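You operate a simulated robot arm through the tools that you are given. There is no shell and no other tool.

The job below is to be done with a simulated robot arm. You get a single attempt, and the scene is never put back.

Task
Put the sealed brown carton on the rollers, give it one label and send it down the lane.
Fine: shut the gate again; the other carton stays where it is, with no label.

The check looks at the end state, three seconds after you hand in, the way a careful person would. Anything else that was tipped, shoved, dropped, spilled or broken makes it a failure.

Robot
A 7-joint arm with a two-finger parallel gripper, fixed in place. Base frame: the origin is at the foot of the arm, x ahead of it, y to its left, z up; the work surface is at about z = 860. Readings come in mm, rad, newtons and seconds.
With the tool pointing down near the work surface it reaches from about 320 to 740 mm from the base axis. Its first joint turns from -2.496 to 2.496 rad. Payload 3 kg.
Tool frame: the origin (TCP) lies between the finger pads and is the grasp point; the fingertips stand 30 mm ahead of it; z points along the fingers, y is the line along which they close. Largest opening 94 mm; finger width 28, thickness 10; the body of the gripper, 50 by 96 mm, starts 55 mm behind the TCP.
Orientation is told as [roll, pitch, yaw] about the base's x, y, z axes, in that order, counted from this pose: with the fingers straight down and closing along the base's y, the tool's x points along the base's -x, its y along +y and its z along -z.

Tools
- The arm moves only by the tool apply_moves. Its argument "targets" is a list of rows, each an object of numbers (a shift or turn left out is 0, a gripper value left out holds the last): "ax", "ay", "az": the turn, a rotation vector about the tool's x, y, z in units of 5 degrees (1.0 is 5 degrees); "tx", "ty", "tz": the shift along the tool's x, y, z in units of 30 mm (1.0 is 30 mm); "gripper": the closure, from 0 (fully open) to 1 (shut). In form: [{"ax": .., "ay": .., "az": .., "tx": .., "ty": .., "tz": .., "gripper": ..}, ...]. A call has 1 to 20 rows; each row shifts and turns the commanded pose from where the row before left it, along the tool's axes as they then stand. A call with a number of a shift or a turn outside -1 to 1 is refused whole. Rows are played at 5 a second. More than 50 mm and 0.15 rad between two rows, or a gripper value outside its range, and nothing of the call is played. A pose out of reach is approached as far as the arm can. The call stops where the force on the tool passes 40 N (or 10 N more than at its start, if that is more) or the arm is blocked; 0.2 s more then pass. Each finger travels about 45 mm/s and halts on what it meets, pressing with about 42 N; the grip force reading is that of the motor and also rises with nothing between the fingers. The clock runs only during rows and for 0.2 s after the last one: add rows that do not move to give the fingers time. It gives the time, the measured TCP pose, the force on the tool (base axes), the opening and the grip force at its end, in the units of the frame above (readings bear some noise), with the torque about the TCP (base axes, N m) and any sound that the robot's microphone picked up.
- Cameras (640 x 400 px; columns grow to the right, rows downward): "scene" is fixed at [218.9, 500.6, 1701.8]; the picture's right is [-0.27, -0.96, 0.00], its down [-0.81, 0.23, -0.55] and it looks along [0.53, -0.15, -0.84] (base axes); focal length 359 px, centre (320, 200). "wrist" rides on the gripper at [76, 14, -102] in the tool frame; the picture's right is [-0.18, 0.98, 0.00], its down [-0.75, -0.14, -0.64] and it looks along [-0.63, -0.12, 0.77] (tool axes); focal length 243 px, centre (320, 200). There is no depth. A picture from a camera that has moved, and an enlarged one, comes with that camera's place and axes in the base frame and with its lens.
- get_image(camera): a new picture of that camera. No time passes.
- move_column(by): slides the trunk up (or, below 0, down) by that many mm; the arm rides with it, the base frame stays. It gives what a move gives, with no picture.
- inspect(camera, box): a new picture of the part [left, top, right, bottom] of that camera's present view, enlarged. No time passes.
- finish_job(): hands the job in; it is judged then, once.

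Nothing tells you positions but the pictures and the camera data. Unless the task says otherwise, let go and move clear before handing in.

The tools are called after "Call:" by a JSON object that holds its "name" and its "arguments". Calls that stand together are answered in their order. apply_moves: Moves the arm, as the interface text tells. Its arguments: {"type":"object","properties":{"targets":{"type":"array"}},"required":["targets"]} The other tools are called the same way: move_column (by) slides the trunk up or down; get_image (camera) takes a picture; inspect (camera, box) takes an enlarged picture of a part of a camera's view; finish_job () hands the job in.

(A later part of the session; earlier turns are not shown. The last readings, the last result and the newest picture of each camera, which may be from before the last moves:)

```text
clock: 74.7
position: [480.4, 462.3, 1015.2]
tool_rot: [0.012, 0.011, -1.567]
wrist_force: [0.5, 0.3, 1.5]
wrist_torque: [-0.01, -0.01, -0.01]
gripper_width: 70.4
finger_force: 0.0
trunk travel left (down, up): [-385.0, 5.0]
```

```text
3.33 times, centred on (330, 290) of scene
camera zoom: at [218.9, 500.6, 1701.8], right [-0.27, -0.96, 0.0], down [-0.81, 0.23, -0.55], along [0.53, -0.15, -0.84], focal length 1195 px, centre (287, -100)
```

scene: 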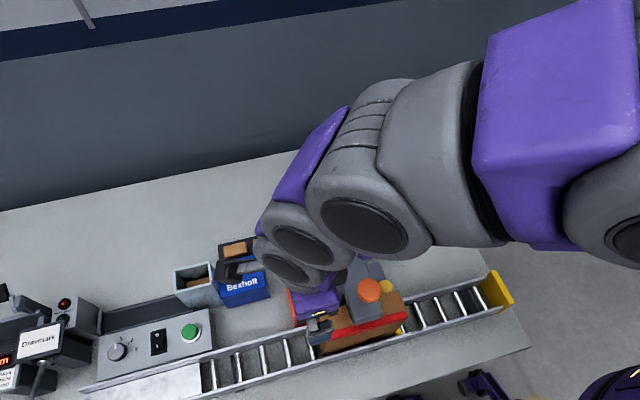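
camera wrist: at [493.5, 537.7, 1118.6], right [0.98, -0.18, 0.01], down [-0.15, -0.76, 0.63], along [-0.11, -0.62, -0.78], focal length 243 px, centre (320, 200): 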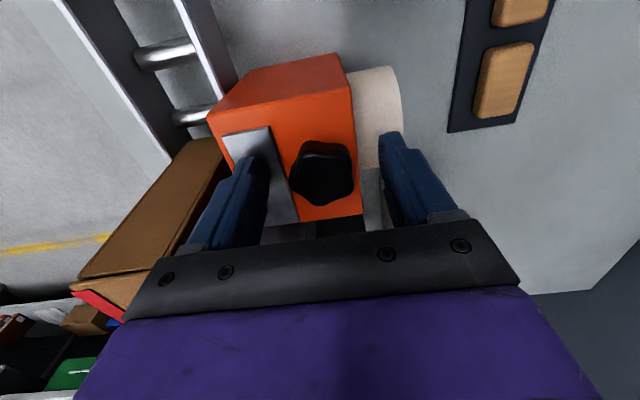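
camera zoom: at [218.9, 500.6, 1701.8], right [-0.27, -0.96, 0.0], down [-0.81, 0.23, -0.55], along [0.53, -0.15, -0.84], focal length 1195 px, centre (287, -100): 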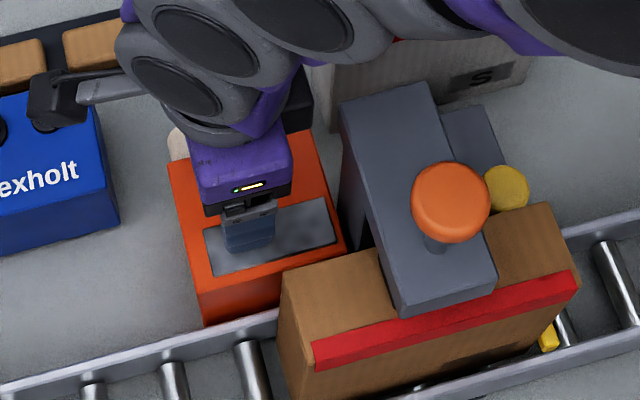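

Call:
{"name": "apply_moves", "arguments": {"targets": [{"tx": -0.1, "tz": 0.13}, {"gripper": 0.75}, {"gripper": 0.75}, {"gripper": 0.75}, {"gripper": 0.75}]}}

Call:
{"name": "inspect", "arguments": {"camera": "wrist", "box": [200, 100, 420, 240]}}

```text
clock: 75.4
position: [478.7, 458.5, 1015.7]
tool_rot: [0.007, 0.02, -1.566]
wrist_force: [-5.7, 8.4, 16.9]
wrist_torque: [-0.15, 1.09, -0.55]
gripper_width: 40.6
finger_force: 14.3
trunk travel left (down, up): [-385.0, 5.0]
stopped in row 3: the force on the tool passed its limit at 42 N (the readings are from after the stop); the commanded pose is now the measured one
```

```text
2.86 times, centred on (310, 170) of wrist
camera zoom: at [492.5, 532.5, 1118.5], right [0.98, -0.18, 0.0], down [-0.14, -0.77, 0.63], along [-0.11, -0.62, -0.78], focal length 693 px, centre (349, 286)
```

zoom: 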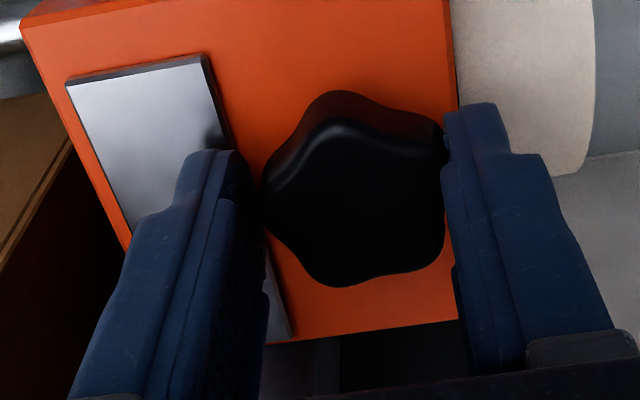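

A fingertip touched the plate; I'll rise a few mm and close on the knob again.

Call:
{"name": "apply_moves", "arguments": {"targets": [{"tz": -0.15}, {}, {"gripper": 0.75}, {"gripper": 0.75}, {"gripper": 0.75}]}}

Call:
{"name": "inspect", "arguments": {"camera": "wrist", "box": [200, 100, 420, 240]}}

```text
clock: 76.4
position: [481.0, 456.1, 1016.7]
tool_rot: [0.013, 0.012, -1.57]
wrist_force: [37.4, -4.7, -31.0]
wrist_torque: [0.75, 0.21, -0.2]
gripper_width: 35.9
finger_force: 45.4
trunk travel left (down, up): [-385.0, 5.0]
stopped in row 4: the force on the tool passed its limit at 41 N (the readings are from after the stop); the commanded pose is now the measured one
```

```text
2.86 times, centred on (310, 170) of wrist
camera zoom: at [494.2, 529.7, 1120.3], right [0.98, -0.18, 0.01], down [-0.15, -0.76, 0.63], along [-0.11, -0.62, -0.78], focal length 693 px, centre (349, 286)
```

zoom: 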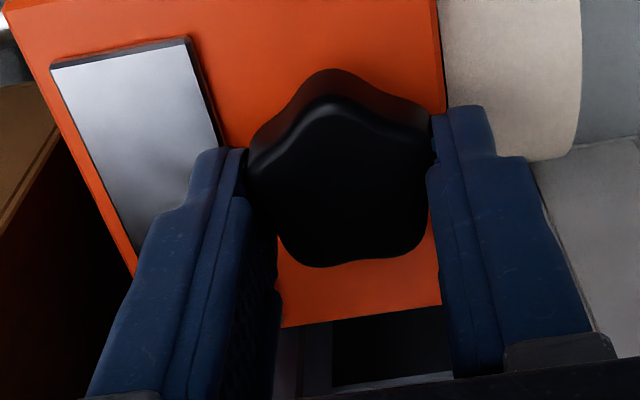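

Call:
{"name": "apply_moves", "arguments": {"targets": [{}, {}]}}

```text
clock: 76.8
position: [481.0, 450.1, 1024.3]
tool_rot: [0.03, 0.025, -1.572]
wrist_force: [63.1, 15.5, -39.8]
wrist_torque: [-0.18, -0.37, -0.62]
gripper_width: 36.1
finger_force: 45.1
trunk travel left (down, up): [-385.0, 5.0]
stopped in row 1: the force on the tool passed its limit at 61 N (the readings are from after the stop); the commanded pose is now the measured one
```

Forces are building up from wedging on the lobes; I'll open the fingers at once.

Call:
{"name": "apply_moves", "arguments": {"targets": [{"gripper": 0.3}, {"gripper": 0.3}, {"gripper": 0.3}]}}

Call:
{"name": "get_image", "arguments": {"camera": "wrist"}}

Call:
{"name": "inspect", "arguments": {"camera": "scene", "box": [250, 230, 410, 350]}}

```text
clock: 77.5
position: [478.5, 438.1, 1038.5]
tool_rot: [0.053, 0.049, -1.568]
wrist_force: [97.7, 31.2, -22.6]
wrist_torque: [-1.18, 7.13, 4.27]
gripper_width: 66.0
finger_force: 0.1
trunk travel left (down, up): [-385.0, 5.0]
stopped in row 3: the force on the tool passed its limit at 88 N (the readings are from after the stop); the commanded pose is now the measured one
```

```text
taken
camera wrist: at [488.2, 509.9, 1144.8], right [0.98, -0.18, 0.04], down [-0.17, -0.78, 0.6], along [-0.08, -0.59, -0.8], focal length 243 px, centre (320, 200)
```

wrist: 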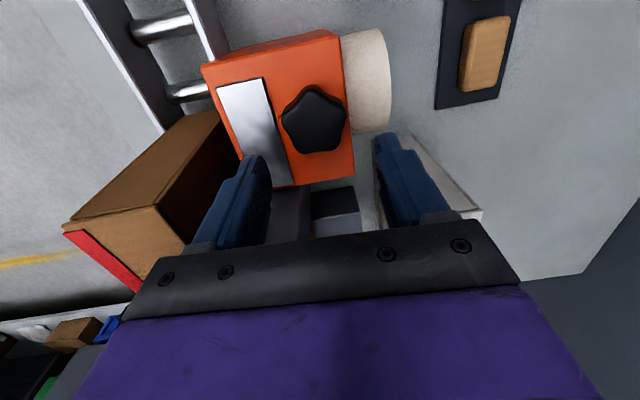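

```text
3.33 times, centred on (330, 290) of scene
camera zoom: at [218.9, 500.6, 1701.8], right [-0.27, -0.96, 0.0], down [-0.81, 0.23, -0.55], along [0.53, -0.15, -0.84], focal length 1195 px, centre (287, -100)
```

zoom: 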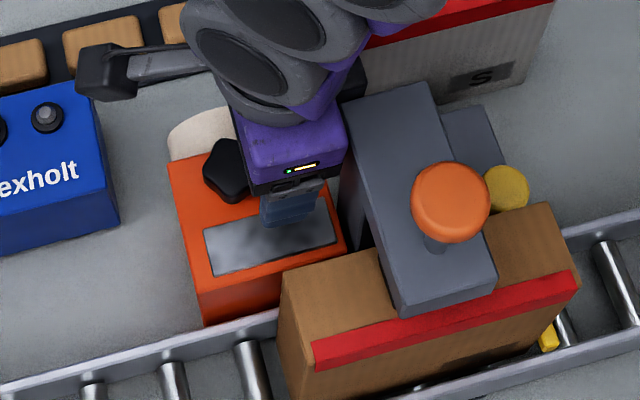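

The hand has drifted against the labeller. I'll back off toward +y and up right away.

Call:
{"name": "apply_moves", "arguments": {"targets": [{"tx": 0.4, "ty": 0.15, "tz": -0.2}, {"tx": 0.5, "ty": 0.1, "tz": -0.4}, {"tx": 0.3, "tz": -0.6}]}}

Call:
{"name": "get_image", "arguments": {"camera": "scene"}}

```text
clock: 78.3
position: [462.2, 470.9, 1074.1]
tool_rot: [0.037, 0.035, -1.567]
wrist_force: [1.2, 0.1, 0.3]
wrist_torque: [-0.03, 0.04, 0.02]
gripper_width: 65.9
finger_force: 0.2
trunk travel left (down, up): [-385.0, 5.0]
```

```text
taken
```

scene: 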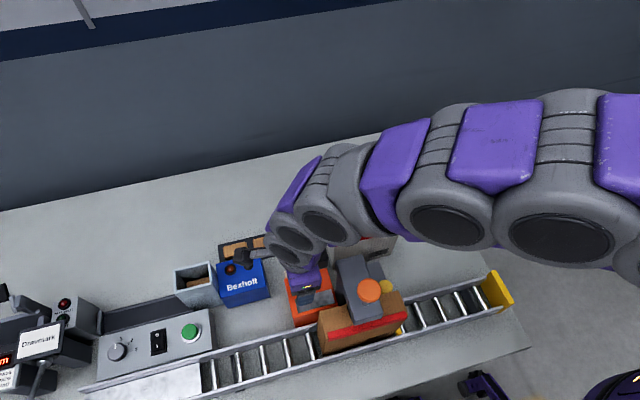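

Clear now, and nothing else appears to have moved. I'll straighten the tool, re-centre above the star knob and study its orientation for a proper grip.

Call:
{"name": "apply_moves", "arguments": {"targets": [{"tz": -0.7}, {"ax": 0.42, "ay": -0.4}, {"tx": -0.37, "ty": 0.63}, {}]}}

Call:
{"name": "get_image", "arguments": {"camera": "wrist"}}

Call:
{"name": "inspect", "arguments": {"camera": "wrist", "box": [260, 60, 400, 180]}}

```text
clock: 79.3
position: [485.6, 464.8, 1094.1]
tool_rot: [0.006, 0.001, -1.567]
wrist_force: [-1.1, 0.0, 0.4]
wrist_torque: [0.04, -0.08, 0.04]
gripper_width: 65.9
finger_force: 0.0
trunk travel left (down, up): [-385.0, 5.0]
```

```text
taken
camera wrist: at [498.2, 541.7, 1197.4], right [0.98, -0.18, 0.01], down [-0.14, -0.75, 0.64], along [-0.11, -0.63, -0.77], focal length 243 px, centre (320, 200)
```

wrist: 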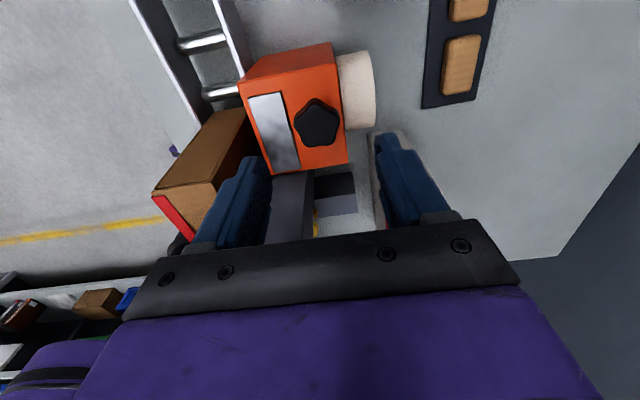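

```text
3.33 times, centred on (330, 120) of wrist
camera zoom: at [498.2, 541.7, 1197.4], right [0.98, -0.18, 0.01], down [-0.14, -0.75, 0.64], along [-0.11, -0.63, -0.77], focal length 809 px, centre (287, 467)
```

zoom: 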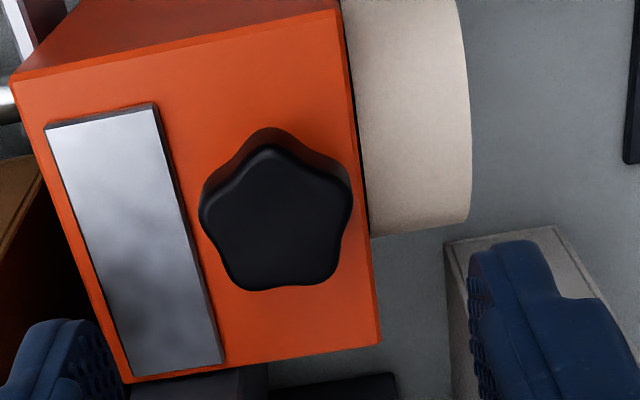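

The star knob's lobes: one toward +y, so I should grip with the closing line turned about 18°, one finger on the right lobe and the other on the two opposite lobes. Centring and turning.

Call:
{"name": "apply_moves", "arguments": {"targets": [{"tx": -0.19, "ty": -0.1}, {"az": -0.9}, {"az": -0.9}, {"az": -0.9}, {"az": -0.9}, {"tz": 0.9}, {}]}}

Call:
{"name": "get_image", "arguments": {"camera": "wrist"}}

Call:
{"name": "inspect", "arguments": {"camera": "wrist", "box": [250, 80, 390, 200]}}

```text
clock: 80.9
position: [481.3, 450.8, 1070.3]
tool_rot: [0.005, 0.001, -1.254]
wrist_force: [-0.1, 0.2, -0.5]
wrist_torque: [0.01, -0.02, 0.02]
gripper_width: 65.5
finger_force: 0.0
trunk travel left (down, up): [-385.0, 5.0]
```

```text
taken
camera wrist: at [471.6, 528.6, 1172.7], right [0.99, 0.13, 0.01], down [0.1, -0.76, 0.64], along [0.09, -0.63, -0.77], focal length 243 px, centre (320, 200)
```

wrist: 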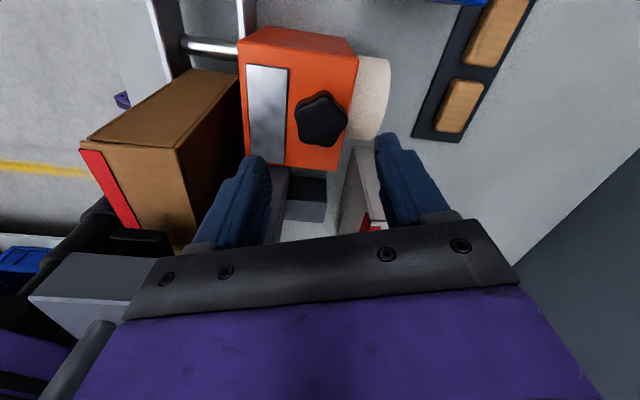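

```text
3.33 times, centred on (320, 140) of wrist
camera zoom: at [471.6, 528.6, 1172.7], right [0.99, 0.13, 0.01], down [0.1, -0.76, 0.64], along [0.09, -0.63, -0.77], focal length 809 px, centre (320, 400)
```

zoom: 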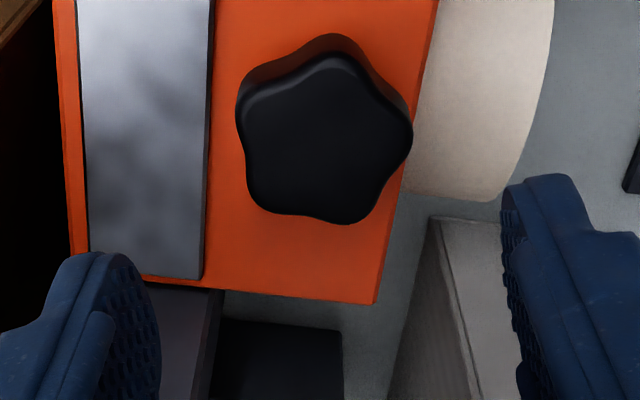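

Call:
{"name": "apply_moves", "arguments": {"targets": [{"tx": 0.25, "ty": 0.035}, {"tz": 0.8}, {"tz": 0.6}, {}]}}

Call:
{"name": "inspect", "arguments": {"camera": "wrist", "box": [220, 90, 420, 240]}}

```text
clock: 81.9
position: [484.6, 460.8, 1028.1]
tool_rot: [0.006, 0.002, -1.255]
wrist_force: [-1.0, -0.7, -1.1]
wrist_torque: [0.03, -0.02, 0.0]
gripper_width: 65.8
finger_force: 0.0
trunk travel left (down, up): [-385.0, 5.0]
```

```text
2.67 times, centred on (320, 165) of wrist
camera zoom: at [472.9, 535.8, 1129.8], right [0.99, 0.13, 0.0], down [0.1, -0.76, 0.64], along [0.09, -0.63, -0.77], focal length 647 px, centre (320, 293)
```

zoom: 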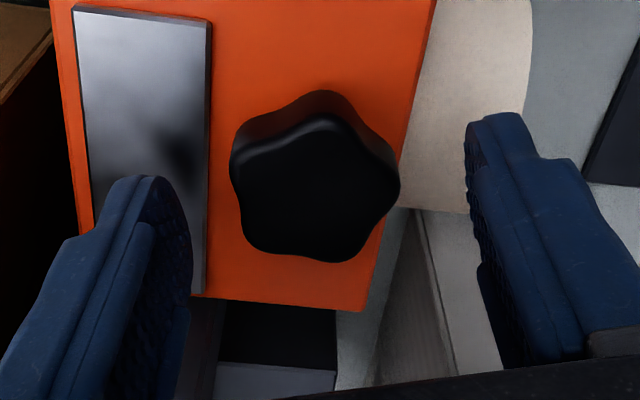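

Well centred now. Lower 8 mm and close.

Call:
{"name": "apply_moves", "arguments": {"targets": [{"tz": 0.27}, {}, {}]}}

Call:
{"name": "apply_moves", "arguments": {"targets": [{"gripper": 0.66}, {}, {}]}}

Call:
{"name": "inspect", "arguments": {"camera": "wrist", "box": [220, 90, 420, 240]}}

```text
clock: 82.7
position: [482.9, 458.3, 1020.2]
tool_rot: [0.005, 0.003, -1.254]
wrist_force: [-1.2, 0.0, 0.2]
wrist_torque: [0.0, 0.04, -0.02]
gripper_width: 65.7
finger_force: 0.1
trunk travel left (down, up): [-385.0, 5.0]
```

```text
clock: 83.5
position: [482.2, 457.6, 1019.7]
tool_rot: [0.005, 0.002, -1.256]
wrist_force: [-5.2, -2.0, -0.4]
wrist_torque: [-0.33, 0.4, 0.0]
gripper_width: 35.5
finger_force: 34.5
trunk travel left (down, up): [-385.0, 5.0]
```

```text
2.67 times, centred on (320, 165) of wrist
camera zoom: at [471.8, 534.5, 1122.6], right [0.99, 0.13, 0.0], down [0.1, -0.76, 0.64], along [0.09, -0.63, -0.77], focal length 647 px, centre (320, 293)
```

zoom: 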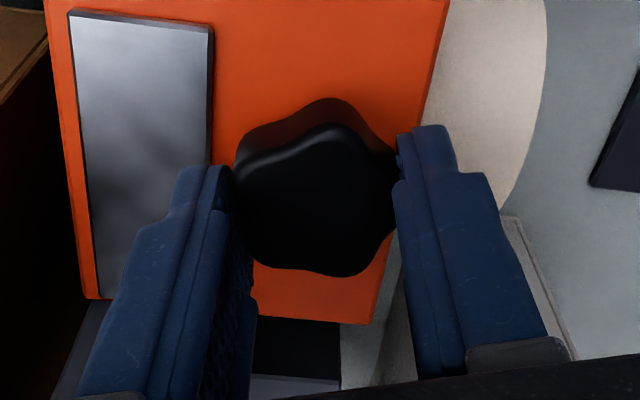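

A clean grip with low side forces. I'll turn a little clockwise first and feel the torque.

Call:
{"name": "apply_moves", "arguments": {"targets": [{"az": 0.5}, {"az": 0.5}, {}]}}

```text
clock: 84.3
position: [483.2, 458.4, 1020.1]
tool_rot: [0.004, 0.003, -1.345]
wrist_force: [-8.6, -3.0, -2.7]
wrist_torque: [-0.49, 0.15, 0.02]
gripper_width: 35.5
finger_force: 45.5
trunk travel left (down, up): [-385.0, 5.0]
```

Call:
{"name": "apply_moves", "arguments": {"targets": [{"az": 0.7}, {"az": 0.7}, {"az": 0.7}, {"az": 0.7}, {}]}}

Call:
{"name": "inspect", "arguments": {"camera": "wrist", "box": [220, 90, 420, 240]}}

```text
clock: 85.5
position: [482.1, 457.6, 1021.1]
tool_rot: [0.003, 0.003, -1.587]
wrist_force: [-12.1, -4.6, -5.7]
wrist_torque: [-1.27, 0.34, 0.01]
gripper_width: 35.4
finger_force: 44.8
trunk travel left (down, up): [-385.0, 5.0]
```

```text
2.67 times, centred on (320, 165) of wrist
camera zoom: at [496.7, 533.5, 1122.7], right [0.98, -0.2, 0.0], down [-0.16, -0.75, 0.64], along [-0.13, -0.63, -0.77], focal length 647 px, centre (320, 293)
```

zoom: 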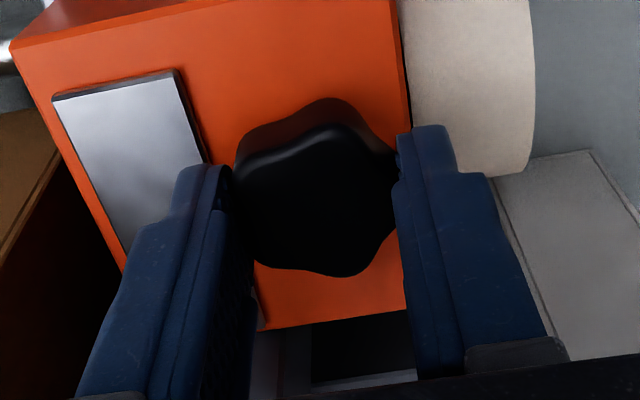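

Call:
{"name": "apply_moves", "arguments": {"targets": [{"tx": -0.03, "ty": -0.05}, {"az": 0.8}, {"az": 0.8}, {"az": 0.8}, {"az": 0.8}, {"az": 0.8}, {}]}}

Call:
{"name": "get_image", "arguments": {"camera": "wrist"}}

```text
clock: 87.1
position: [480.8, 458.7, 1018.4]
tool_rot: [0.002, 0.007, -1.938]
wrist_force: [-7.6, 0.4, -0.1]
wrist_torque: [-0.43, 0.55, 0.02]
gripper_width: 35.5
finger_force: 44.9
trunk travel left (down, up): [-385.0, 5.0]
```

```text
taken
camera wrist: at [521.0, 523.6, 1122.9], right [0.85, -0.52, 0.0], down [-0.4, -0.66, 0.64], along [-0.33, -0.54, -0.77], focal length 243 px, centre (320, 200)
```

wrist: 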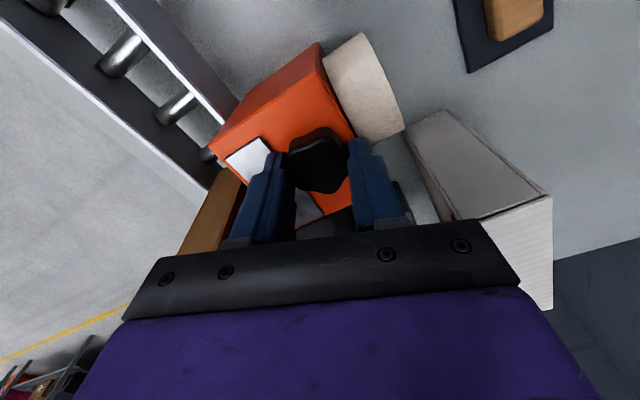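

Call:
{"name": "apply_moves", "arguments": {"targets": [{"ty": -0.03, "az": 0.8}, {"az": 0.8}, {"az": 0.8}, {"az": 0.8}, {"az": 0.8}, {"az": 0.8}, {}]}}

Call:
{"name": "get_image", "arguments": {"camera": "wrist"}}

```text
clock: 88.7
position: [480.3, 459.6, 1019.1]
tool_rot: [0.002, 0.006, -2.356]
wrist_force: [1.1, 0.6, -0.8]
wrist_torque: [-1.0, -0.01, -0.02]
gripper_width: 35.5
finger_force: 44.9
trunk travel left (down, up): [-385.0, 5.0]
```

```text
taken
camera wrist: at [543.8, 502.1, 1122.7], right [0.57, -0.82, 0.0], down [-0.63, -0.44, 0.64], along [-0.53, -0.36, -0.77], focal length 243 px, centre (320, 200)
```

wrist: 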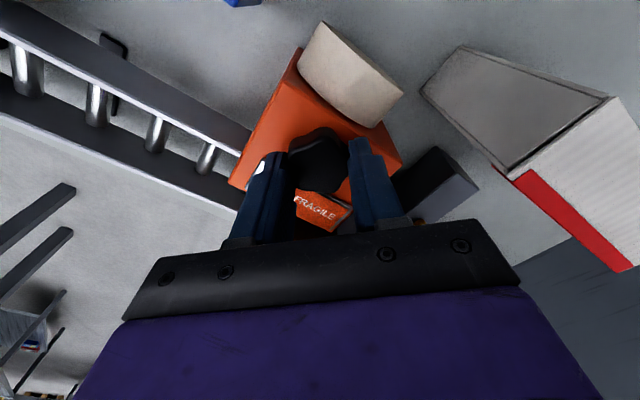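

A "FRAGILE" label has come out: the star knob feeds labels. Let me see exactly where it is.

Call:
{"name": "inspect", "arguments": {"camera": "wrist", "box": [220, 110, 420, 240]}}

Call:
{"name": "inspect", "arguments": {"camera": "scene", "box": [250, 230, 410, 350]}}

```text
3.08 times, centred on (320, 175) of wrist
camera zoom: at [543.8, 502.1, 1122.7], right [0.57, -0.82, 0.0], down [-0.63, -0.44, 0.64], along [-0.53, -0.36, -0.77], focal length 746 px, centre (320, 277)
```

zoom: 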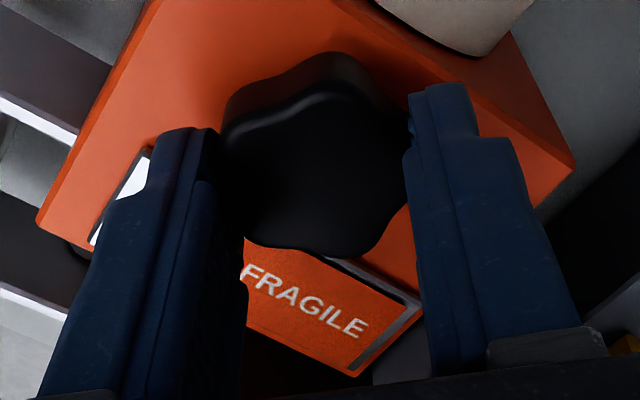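

```text
3.33 times, centred on (330, 290) of scene
camera zoom: at [218.9, 500.6, 1701.8], right [-0.27, -0.96, 0.0], down [-0.81, 0.23, -0.55], along [0.53, -0.15, -0.84], focal length 1195 px, centre (287, -100)
```

zoom: 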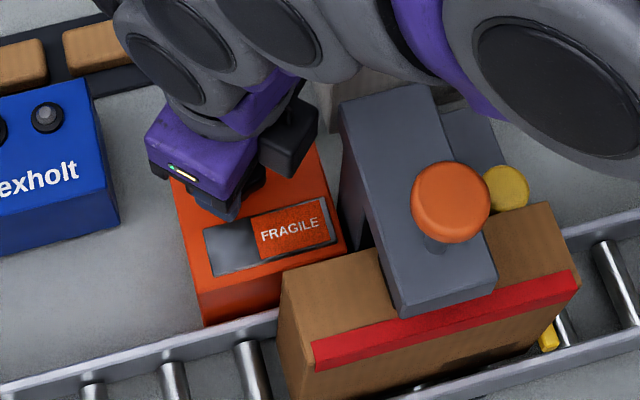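

The label now lies on the plate of the orange box, ready near the labeller side. I'll release the knob, rise, and look again.

Call:
{"name": "apply_moves", "arguments": {"targets": [{"gripper": 0.53}, {"gripper": 0.53}, {"tz": -0.3}, {"tz": -0.7}, {"tz": -0.8}, {"tz": -0.8}, {"tz": -0.8}, {"tz": -0.8}, {}]}}

Call:
{"name": "get_image", "arguments": {"camera": "wrist"}}

Call:
{"name": "inspect", "arguments": {"camera": "scene", "box": [270, 250, 370, 340]}}

```text
clock: 90.7
position: [480.3, 456.4, 1144.6]
tool_rot: [-0.001, 0.007, -2.354]
wrist_force: [0.3, 1.0, -0.1]
wrist_torque: [0.01, 0.02, -0.01]
gripper_width: 44.0
finger_force: 0.0
trunk travel left (down, up): [-385.0, 5.0]
```

```text
taken
camera wrist: at [544.0, 499.1, 1247.2], right [0.57, -0.82, 0.0], down [-0.63, -0.44, 0.64], along [-0.53, -0.36, -0.77], focal length 243 px, centre (320, 200)
```

wrist: 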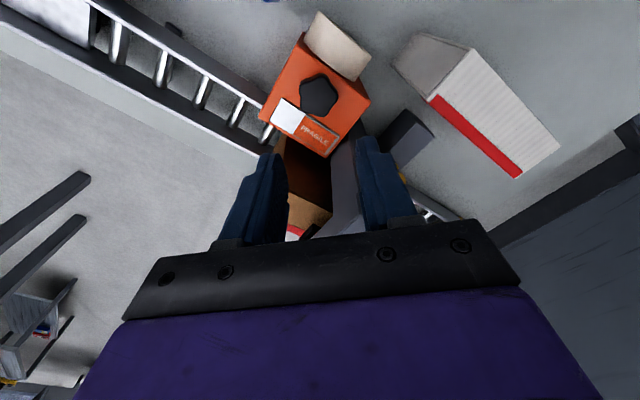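

```text
4.44 times, centred on (320, 295) of scene
camera zoom: at [218.9, 500.6, 1701.8], right [-0.27, -0.96, 0.0], down [-0.81, 0.23, -0.55], along [0.53, -0.15, -0.84], focal length 1594 px, centre (320, -222)
```

zoom: 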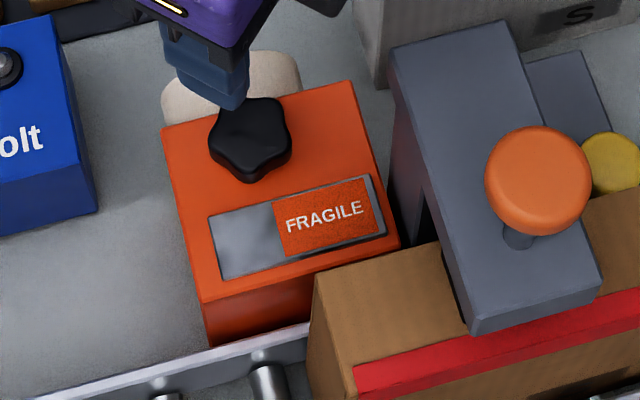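

The label is fed. Now back above the plunger with fingers closed for one stroke.

Call:
{"name": "apply_moves", "arguments": {"targets": [{"tz": -0.9, "gripper": 1}, {"tz": -0.9}, {"tz": -0.9}, {"tz": -0.9}, {"tz": -0.7}, {"tx": -0.844, "ty": -0.148}, {"tx": -0.844, "ty": -0.148}, {"tx": -0.844, "ty": -0.148}, {"tx": -0.844, "ty": -0.148}, {"tx": -0.844, "ty": -0.148}, {}]}}

Call:
{"name": "get_image", "arguments": {"camera": "wrist"}}

Call:
{"name": "inspect", "arguments": {"camera": "scene", "box": [280, 180, 460, 340]}}

```text
clock: 92.2
position: [560.1, 298.0, 1275.6]
tool_rot: [-0.006, 0.009, -2.628]
wrist_force: [0.0, -0.7, 0.7]
wrist_torque: [0.02, 0.02, -0.02]
gripper_width: 0.1
finger_force: 33.0
out of reach, approached as far as the arm can: row 7
trunk travel left (down, up): [-385.0, 5.0]
stopped in row 7: the arm was blocked; the commanded pose is now the measured one
```

```text
taken
camera wrist: at [633.1, 321.9, 1378.8], right [0.32, -0.95, -0.01], down [-0.73, -0.25, 0.64], along [-0.6, -0.2, -0.77], focal length 243 px, centre (320, 200)
```

wrist: 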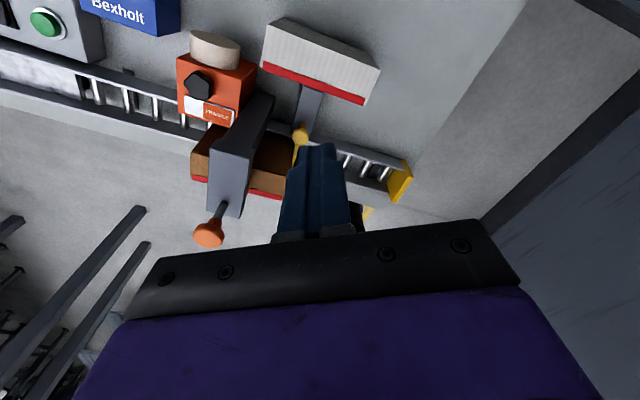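

```text
2.50 times, centred on (370, 260) of scene
camera zoom: at [218.9, 500.6, 1701.8], right [-0.27, -0.96, 0.0], down [-0.81, 0.23, -0.55], along [0.53, -0.15, -0.84], focal length 897 px, centre (195, 50)
```

zoom: 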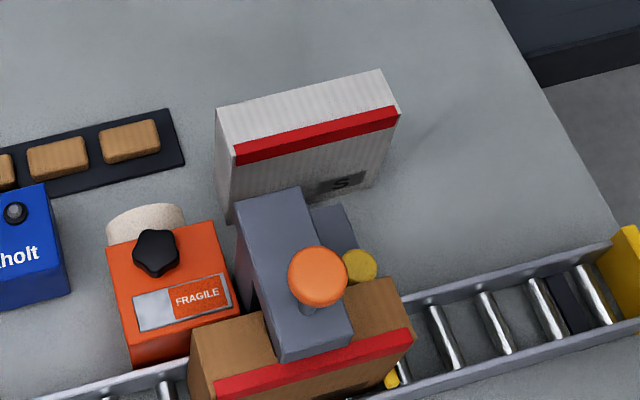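

A joint limit swung the arm aside in free air; nothing was touched. I'll turn the wrist back to yaw −90° here, then return to the plunger.

Call:
{"name": "apply_moves", "arguments": {"targets": [{"az": -1}, {"az": -1}, {"az": -1}, {"az": -1}, {"az": -1}, {"az": -1}, {"az": -1}, {"az": -1}, {"az": -1}, {"az": -1}, {"az": -1}, {"az": -1}, {"az": -0.1}, {}]}}

```text
clock: 95.2
position: [555.8, 312.2, 1277.2]
tool_rot: [0.006, 0.004, -1.558]
wrist_force: [0.5, 0.2, -0.6]
wrist_torque: [0.03, 0.01, 0.02]
gripper_width: 0.1
finger_force: 33.5
trunk travel left (down, up): [-385.0, 5.0]
```

Call:
{"name": "apply_moves", "arguments": {"targets": [{"tx": 0.29, "ty": -0.75}, {"tx": 0.29, "ty": -0.75}, {"tx": 0.29, "ty": -0.75}, {"tx": 0.29, "ty": -0.75}, {"tx": 0.29, "ty": -0.75}, {"tx": 0.29, "ty": -0.75}, {"tx": 0.29, "ty": -0.75}, {"tx": 0.29, "ty": -0.75}, {}]}}

Call:
{"name": "inspect", "arguments": {"camera": "wrist", "box": [240, 40, 400, 200]}}

```text
clock: 97.2
position: [376.1, 382.4, 1275.7]
tool_rot: [0.006, 0.006, -1.562]
wrist_force: [0.6, 0.5, -0.1]
wrist_torque: [0.03, 0.0, 0.0]
gripper_width: 0.0
finger_force: 33.0
trunk travel left (down, up): [-385.0, 5.0]
```

```text
2.50 times, centred on (320, 120) of wrist
camera zoom: at [388.1, 456.4, 1379.1], right [0.98, -0.17, 0.01], down [-0.14, -0.76, 0.64], along [-0.11, -0.63, -0.77], focal length 606 px, centre (320, 400)
```

zoom: 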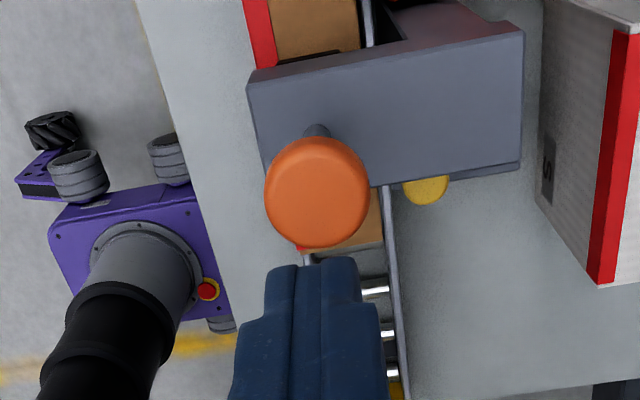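

Call:
{"name": "apply_moves", "arguments": {"targets": [{"tx": 0.07, "tz": 0.6}, {"tz": 0.6}, {"tz": 0.6}, {"tz": 0.2}, {"tz": 0.1}, {"tz": 0.1}, {}]}}

Call:
{"name": "inspect", "arguments": {"camera": "wrist", "box": [240, 60, 400, 220]}}

```text
clock: 98.8
position: [376.2, 380.6, 1208.6]
tool_rot: [0.008, 0.005, -1.562]
wrist_force: [0.1, 0.3, 0.7]
wrist_torque: [0.0, 0.0, -0.01]
gripper_width: 0.0
finger_force: 33.1
trunk travel left (down, up): [-385.0, 5.0]
```

```text
2.50 times, centred on (320, 140) of wrist
camera zoom: at [387.9, 456.0, 1312.1], right [0.98, -0.17, 0.01], down [-0.14, -0.76, 0.64], along [-0.11, -0.63, -0.77], focal length 606 px, centre (320, 350)
```

zoom: 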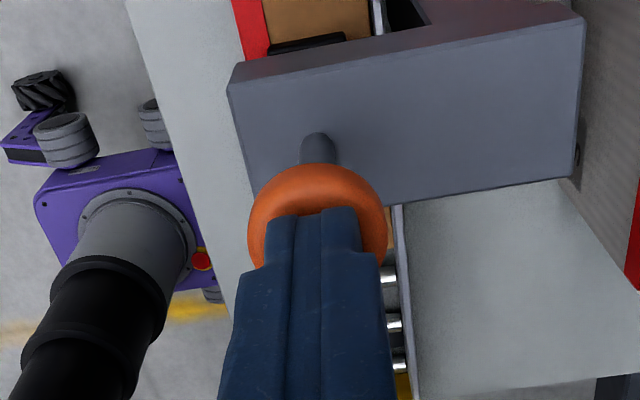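

One smooth stroke down now, until the hard stop.

Call:
{"name": "apply_moves", "arguments": {"targets": [{"tz": 0.1}, {"tz": 0.1}, {"tz": 0.1}, {"tz": 0.1}, {}]}}

Call:
{"name": "apply_moves", "arguments": {"targets": [{"tz": 0.1}, {"tz": 0.05}, {}]}}

Call:
{"name": "inspect", "arguments": {"camera": "scene", "box": [280, 240, 430, 340]}}

```text
clock: 100.0
position: [377.5, 380.1, 1197.3]
tool_rot: [0.008, 0.006, -1.56]
wrist_force: [-1.7, -0.6, 4.5]
wrist_torque: [-0.05, 0.03, 0.0]
gripper_width: 0.1
finger_force: 33.3
trunk travel left (down, up): [-385.0, 5.0]
heard: click
```

```text
clock: 100.8
position: [375.6, 380.3, 1194.3]
tool_rot: [0.01, 0.009, -1.559]
wrist_force: [4.0, -2.4, 31.0]
wrist_torque: [-0.1, -0.08, 0.16]
gripper_width: 0.0
finger_force: 33.4
trunk travel left (down, up): [-385.0, 5.0]
```

```text
4.00 times, centred on (355, 290) of scene
camera zoom: at [218.9, 500.6, 1701.8], right [-0.27, -0.96, 0.0], down [-0.81, 0.23, -0.55], along [0.53, -0.15, -0.84], focal length 1434 px, centre (180, -160)
```

zoom: 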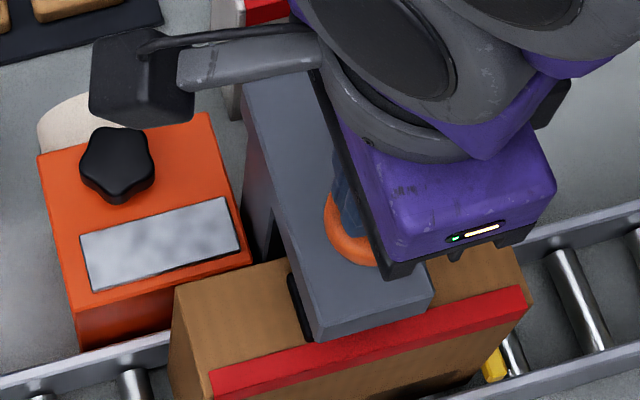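

The label has left the plate as the head came down: it's on the carton. Releasing the plunger and rising.

Call:
{"name": "apply_moves", "arguments": {"targets": [{"tz": -0.2}, {"tz": -0.5}, {"tz": -0.8}, {"tz": -0.8}, {"tz": -0.8}, {}]}}

Call:
{"name": "apply_moves", "arguments": {"targets": [{"ty": 0.5, "tx": -0.75, "gripper": 0.3}, {"ty": 0.5, "tx": -0.75}, {"ty": 0.5, "tx": -0.75}, {"ty": 0.5, "tx": -0.75}, {"az": -1}, {"az": -1}, {"az": -1}, {"az": -1}, {"az": -1}, {"az": -1}, {"az": -1}, {"az": -1}, {"az": -1}, {"az": -1}, {"az": -1}, {"az": -1}]}}

Call:
{"name": "apply_moves", "arguments": {"targets": [{"az": -1}, {"az": -1}, {"az": -1}, {"az": -1}, {"az": -1}, {"az": -0.8}, {}]}}

Call:
{"name": "get_image", "arguments": {"camera": "wrist"}}

Call:
{"name": "inspect", "arguments": {"camera": "scene", "box": [280, 180, 520, 350]}}

```text
clock: 102.2
position: [375.1, 380.9, 1284.8]
tool_rot: [0.006, 0.003, -1.561]
wrist_force: [-0.4, -0.3, -0.3]
wrist_torque: [0.0, -0.02, 0.0]
gripper_width: 0.0
finger_force: 33.1
trunk travel left (down, up): [-385.0, 5.0]
```

```text
clock: 105.6
position: [436.3, 290.6, 1286.7]
tool_rot: [0.009, -0.007, -0.512]
wrist_force: [0.8, 0.2, -0.7]
wrist_torque: [0.01, 0.0, -0.03]
gripper_width: 65.9
finger_force: 0.1
trunk travel left (down, up): [-385.0, 5.0]
```

```text
clock: 107.2
position: [435.4, 291.0, 1285.3]
tool_rot: [0.005, -0.007, -0.006]
wrist_force: [0.5, 0.3, 0.1]
wrist_torque: [0.01, 0.0, 0.0]
gripper_width: 65.6
finger_force: 0.0
trunk travel left (down, up): [-385.0, 5.0]
```

```text
taken
camera wrist: at [358.6, 305.1, 1387.5], right [0.19, 0.98, 0.01], down [0.75, -0.15, 0.65], along [0.64, -0.12, -0.76], focal length 243 px, centre (320, 200)
```

wrist: 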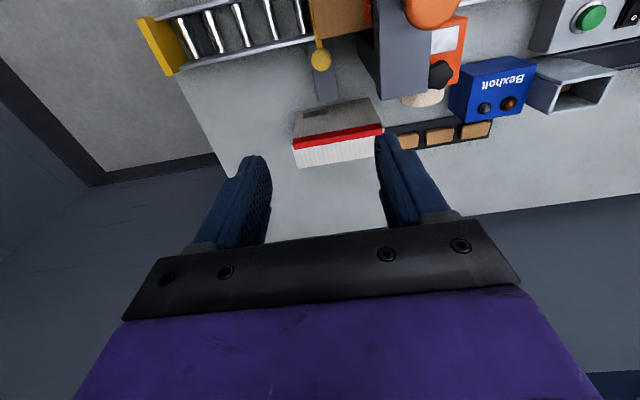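

```text
2.35 times, centred on (400, 265) of scene
camera zoom: at [218.9, 500.6, 1701.8], right [-0.27, -0.96, 0.0], down [-0.81, 0.23, -0.55], along [0.53, -0.15, -0.84], focal length 844 px, centre (132, 47)
```

zoom: 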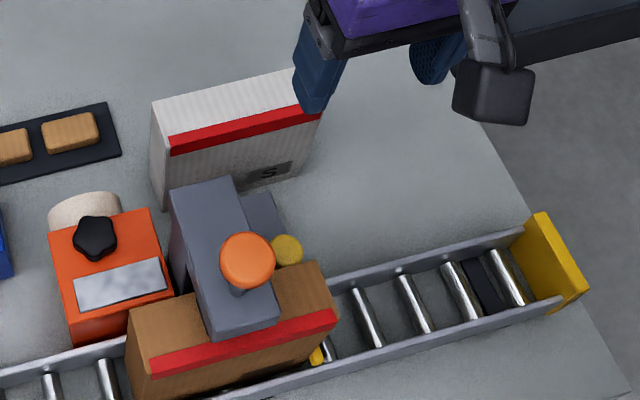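

The labelled carton waits at the gate. The gate knob reads at about (438, 293.5). I'll turn 30° so the camera clears the carton, then come down over the knob.

Call:
{"name": "apply_moves", "arguments": {"targets": [{"az": -1}, {"az": -1}, {"az": -1}, {"az": -1}, {"az": -1}, {"az": -1}, {"tz": 0.9}, {"tz": 0.9}, {"tz": 0.9}, {"tz": 0.9}, {"tz": 0.9}, {}]}}

Call:
{"name": "get_image", "arguments": {"camera": "wrist"}}

Call:
{"name": "inspect", "arguments": {"camera": "wrist", "box": [240, 40, 400, 200]}}

Call:
{"name": "inspect", "arguments": {"camera": "scene", "box": [280, 180, 520, 350]}}

```text
clock: 109.8
position: [437.5, 293.1, 1150.9]
tool_rot: [0.001, -0.01, 0.516]
wrist_force: [0.0, 1.3, -0.6]
wrist_torque: [0.03, -0.01, 0.0]
gripper_width: 65.9
finger_force: 0.1
trunk travel left (down, up): [-385.0, 5.0]
```

```text
taken
camera wrist: at [362.2, 266.0, 1252.5], right [-0.33, 0.95, 0.0], down [0.72, 0.25, 0.65], along [0.61, 0.21, -0.76], focal length 243 px, centre (320, 200)
```

wrist: 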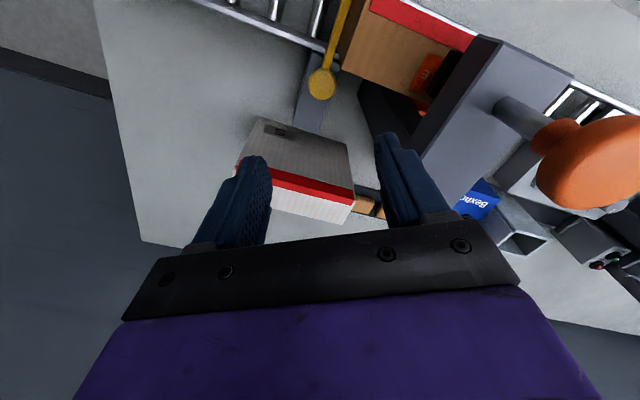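

```text
2.50 times, centred on (320, 120) of wrist
camera zoom: at [362.2, 266.0, 1252.5], right [-0.33, 0.95, 0.0], down [0.72, 0.25, 0.65], along [0.61, 0.21, -0.76], focal length 606 px, centre (320, 400)
```

zoom: 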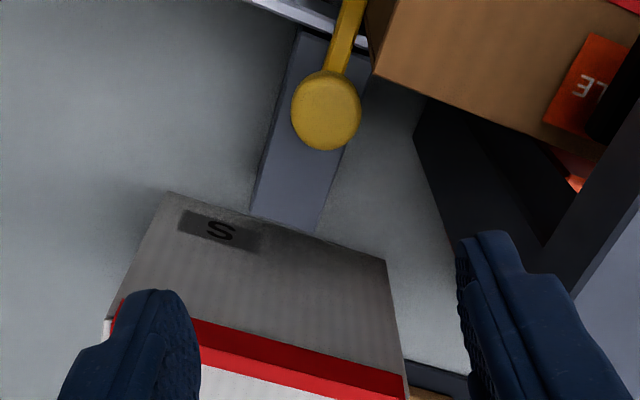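

```text
2.35 times, centred on (400, 265) of scene
camera zoom: at [218.9, 500.6, 1701.8], right [-0.27, -0.96, 0.0], down [-0.81, 0.23, -0.55], along [0.53, -0.15, -0.84], focal length 844 px, centre (132, 47)
```

zoom: 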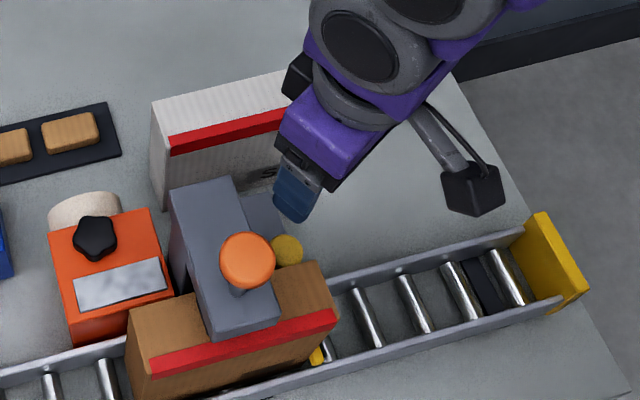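

The label is visible on the carton's top. Now I'll descend over the gate knob with a small correction.

Call:
{"name": "apply_moves", "arguments": {"targets": [{"tx": 0.08, "ty": 0.08, "tz": 0.8}, {"tz": 0.8}, {"tz": 0.8}, {"tz": 0.8}, {"tz": 0.8}, {}]}}

Call:
{"name": "get_image", "arguments": {"camera": "wrist"}}

Call:
{"name": "inspect", "arguments": {"camera": "wrist", "box": [240, 60, 400, 220]}}

Call:
{"name": "inspect", "arguments": {"camera": "scene", "box": [280, 180, 520, 350]}}

```text
clock: 111.2
position: [434.1, 292.9, 1029.6]
tool_rot: [0.001, -0.011, 0.516]
wrist_force: [-0.1, 0.2, 0.9]
wrist_torque: [-0.01, -0.03, -0.01]
gripper_width: 65.6
finger_force: 0.0
trunk travel left (down, up): [-385.0, 5.0]
```

```text
taken
camera wrist: at [360.4, 267.3, 1131.7], right [-0.33, 0.95, 0.0], down [0.72, 0.25, 0.65], along [0.61, 0.21, -0.76], focal length 243 px, centre (320, 200)
```

wrist: 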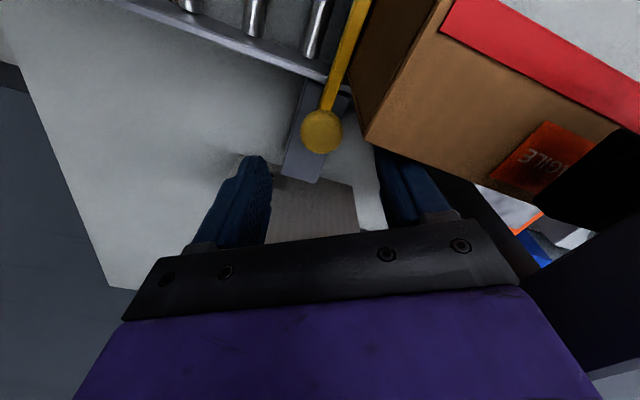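

```text
2.50 times, centred on (320, 140) of wrist
camera zoom: at [360.4, 267.3, 1131.7], right [-0.33, 0.95, 0.0], down [0.72, 0.25, 0.65], along [0.61, 0.21, -0.76], focal length 606 px, centre (320, 350)
```

zoom: 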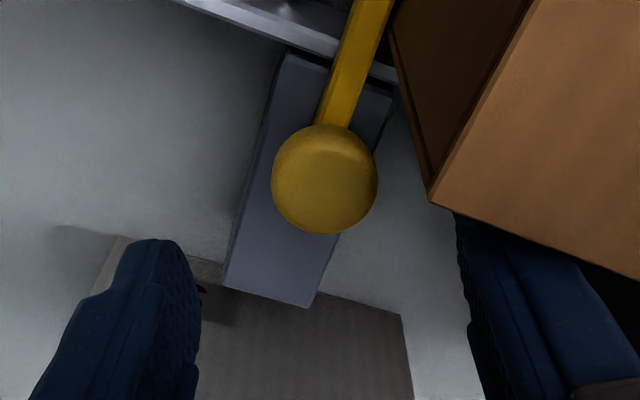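

```text
2.35 times, centred on (400, 265) of scene
camera zoom: at [218.9, 500.6, 1701.8], right [-0.27, -0.96, 0.0], down [-0.81, 0.23, -0.55], along [0.53, -0.15, -0.84], focal length 844 px, centre (132, 47)
```

zoom: 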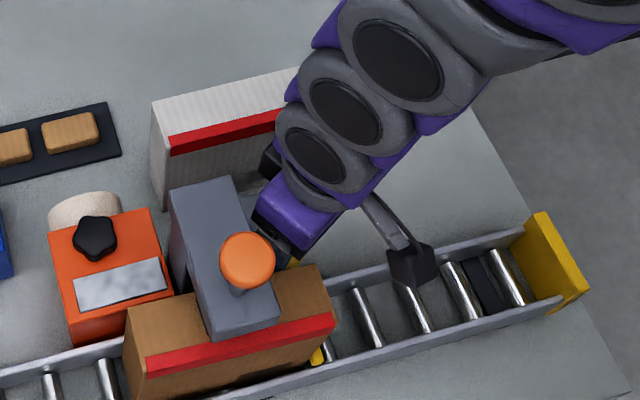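

One finger is too close to the carton in this orientation. I'll rise, turn back to yaw 0 with a narrower opening, and check that the carton is undisturbed.

Call:
{"name": "apply_moves", "arguments": {"targets": [{"tz": -0.7}, {"tz": -0.8}, {"tz": -0.8}, {"az": 1, "gripper": 0.5}, {"az": 1}, {"az": 1}, {"az": 1}, {"az": 1}, {"az": 0.9}, {}]}}

Call:
{"name": "get_image", "arguments": {"camera": "wrist"}}

Call:
{"name": "inspect", "arguments": {"camera": "wrist", "box": [240, 0, 420, 140]}}

Call:
{"name": "inspect", "arguments": {"camera": "scene", "box": [280, 180, 520, 350]}}

```text
clock: 113.4
position: [433.2, 292.1, 1099.7]
tool_rot: [0.005, -0.006, 0.0]
wrist_force: [0.7, 0.0, 1.0]
wrist_torque: [0.04, 0.0, -0.02]
gripper_width: 47.0
finger_force: 0.0
trunk travel left (down, up): [-385.0, 5.0]
```

```text
taken
camera wrist: at [356.4, 306.5, 1201.6], right [0.18, 0.98, 0.01], down [0.75, -0.14, 0.65], along [0.64, -0.11, -0.76], focal length 243 px, centre (320, 200)
```

wrist: 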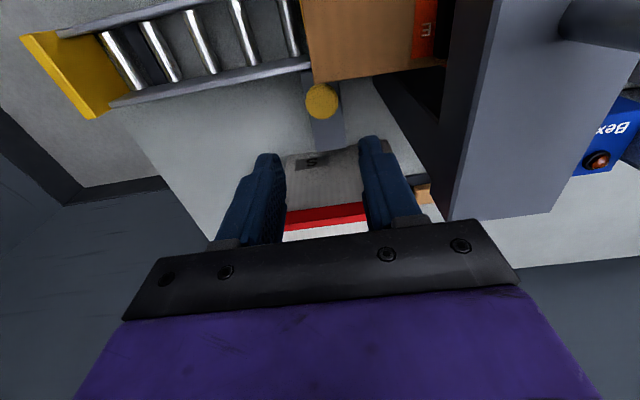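

```text
2.86 times, centred on (330, 70) of wrist
camera zoom: at [356.4, 306.5, 1201.6], right [0.18, 0.98, 0.01], down [0.75, -0.14, 0.65], along [0.64, -0.11, -0.76], focal length 693 px, centre (291, 571)
```

zoom: 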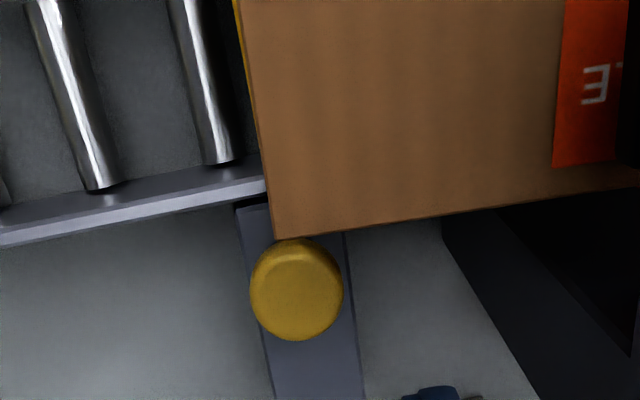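

```text
2.35 times, centred on (400, 265) of scene
camera zoom: at [218.9, 500.6, 1701.8], right [-0.27, -0.96, 0.0], down [-0.81, 0.23, -0.55], along [0.53, -0.15, -0.84], focal length 844 px, centre (132, 47)
```

zoom: 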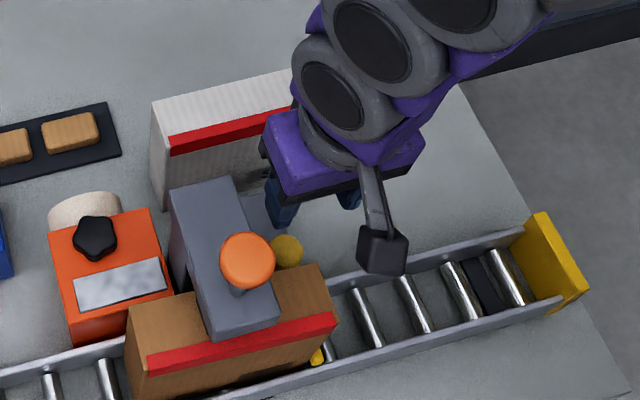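

The carton still sits at the gate and the gate knob is centred. Descending over it.

Call:
{"name": "apply_moves", "arguments": {"targets": [{"ty": 0.06, "tz": 0.8}, {"tz": 0.8}, {"tz": 0.8}, {"tz": 0.8}, {"tz": 0.4}, {}]}}

Call:
{"name": "get_image", "arguments": {"camera": "wrist"}}

Call:
{"name": "inspect", "arguments": {"camera": "scene", "box": [320, 220, 480, 350]}}

```text
clock: 114.8
position: [434.4, 294.5, 990.6]
tool_rot: [0.004, -0.008, 0.002]
wrist_force: [0.3, -0.3, -0.2]
wrist_torque: [0.02, 0.01, 0.04]
gripper_width: 47.2
finger_force: 0.1
trunk travel left (down, up): [-385.0, 5.0]
```

```text
taken
camera wrist: at [357.2, 309.1, 1092.7], right [0.18, 0.98, 0.01], down [0.75, -0.14, 0.65], along [0.64, -0.11, -0.76], focal length 243 px, centre (320, 200)
```

wrist: 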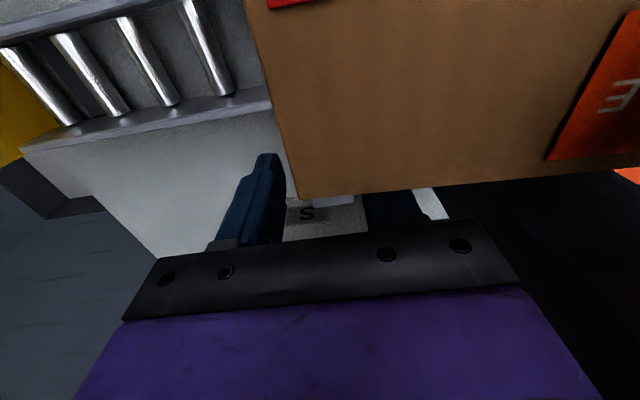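

```text
3.08 times, centred on (400, 285) of scene
camera zoom: at [218.9, 500.6, 1701.8], right [-0.27, -0.96, 0.0], down [-0.81, 0.23, -0.55], along [0.53, -0.15, -0.84], focal length 1104 px, centre (74, -62)
```

zoom: 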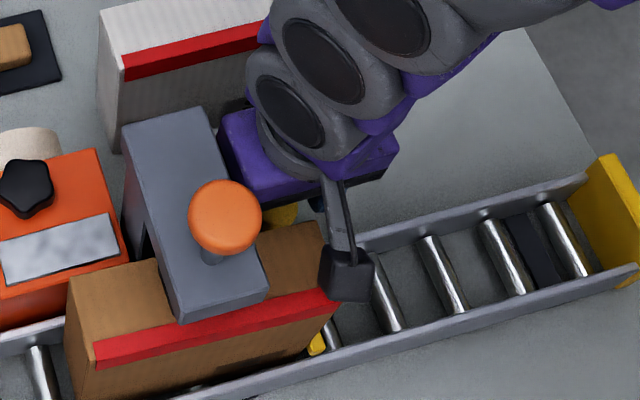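

Call:
{"name": "apply_moves", "arguments": {"targets": [{"tz": 0.15}, {"tz": 0.12}, {}]}}

Call:
{"name": "apply_moves", "arguments": {"targets": [{"gripper": 0.75}, {}, {}]}}

```text
clock: 115.6
position: [435.3, 294.9, 982.5]
tool_rot: [0.005, -0.007, 0.002]
wrist_force: [-0.3, 0.0, 1.2]
wrist_torque: [0.01, 0.01, -0.02]
gripper_width: 47.0
finger_force: 0.1
trunk travel left (down, up): [-385.0, 5.0]
```

```text
clock: 116.4
position: [434.9, 294.7, 982.9]
tool_rot: [0.004, -0.006, 0.002]
wrist_force: [-0.5, -1.8, -0.7]
wrist_torque: [-0.03, -0.05, -0.07]
gripper_width: 31.4
finger_force: 45.5
trunk travel left (down, up): [-385.0, 5.0]
```

Gate knob gripped (31 mm). I'll try a small pull toward +x and feel whether the gate slides.

Call:
{"name": "apply_moves", "arguments": {"targets": [{"tx": -0.15}, {"tx": -0.15}, {}]}}

Call:
{"name": "inspect", "arguments": {"camera": "scene", "box": [320, 220, 480, 350]}}

```text
clock: 117.2
position: [443.9, 294.7, 983.2]
tool_rot: [0.003, -0.009, 0.002]
wrist_force: [-0.4, -2.0, -9.7]
wrist_torque: [-0.05, 0.08, 0.02]
gripper_width: 31.3
finger_force: 45.0
trunk travel left (down, up): [-385.0, 5.0]
```

```text
3.08 times, centred on (400, 285) of scene
camera zoom: at [218.9, 500.6, 1701.8], right [-0.27, -0.96, 0.0], down [-0.81, 0.23, -0.55], along [0.53, -0.15, -0.84], focal length 1104 px, centre (74, -62)
```

zoom: 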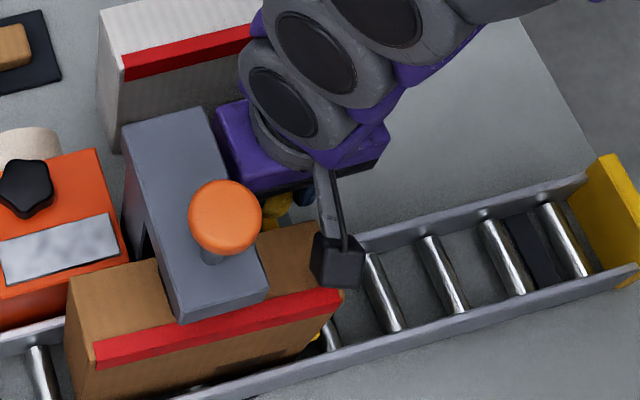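

The gate slides back along x. Continuing in small steps.

Call:
{"name": "apply_moves", "arguments": {"targets": [{"tx": -0.25}, {"tx": -0.25}, {"tx": -0.25}, {}]}}

Call:
{"name": "inspect", "arguments": {"camera": "scene", "box": [320, 220, 480, 350]}}

```text
clock: 118.2
position: [467.9, 294.8, 982.3]
tool_rot: [0.005, -0.007, 0.002]
wrist_force: [1.4, -2.1, -15.2]
wrist_torque: [-0.05, 0.09, -0.02]
gripper_width: 31.2
finger_force: 44.9
trunk travel left (down, up): [-385.0, 5.0]
```

```text
3.08 times, centred on (400, 285) of scene
camera zoom: at [218.9, 500.6, 1701.8], right [-0.27, -0.96, 0.0], down [-0.81, 0.23, -0.55], along [0.53, -0.15, -0.84], focal length 1104 px, centre (74, -62)
```

zoom: 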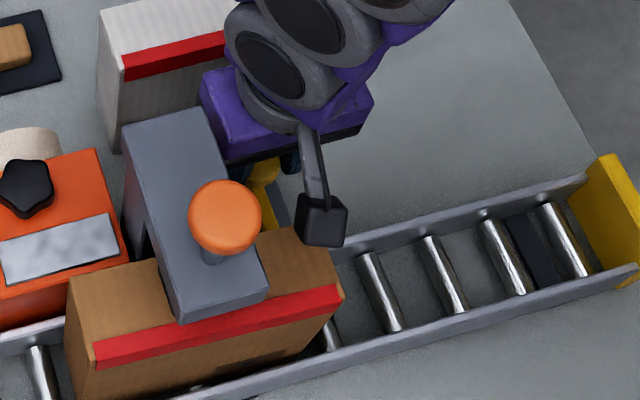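

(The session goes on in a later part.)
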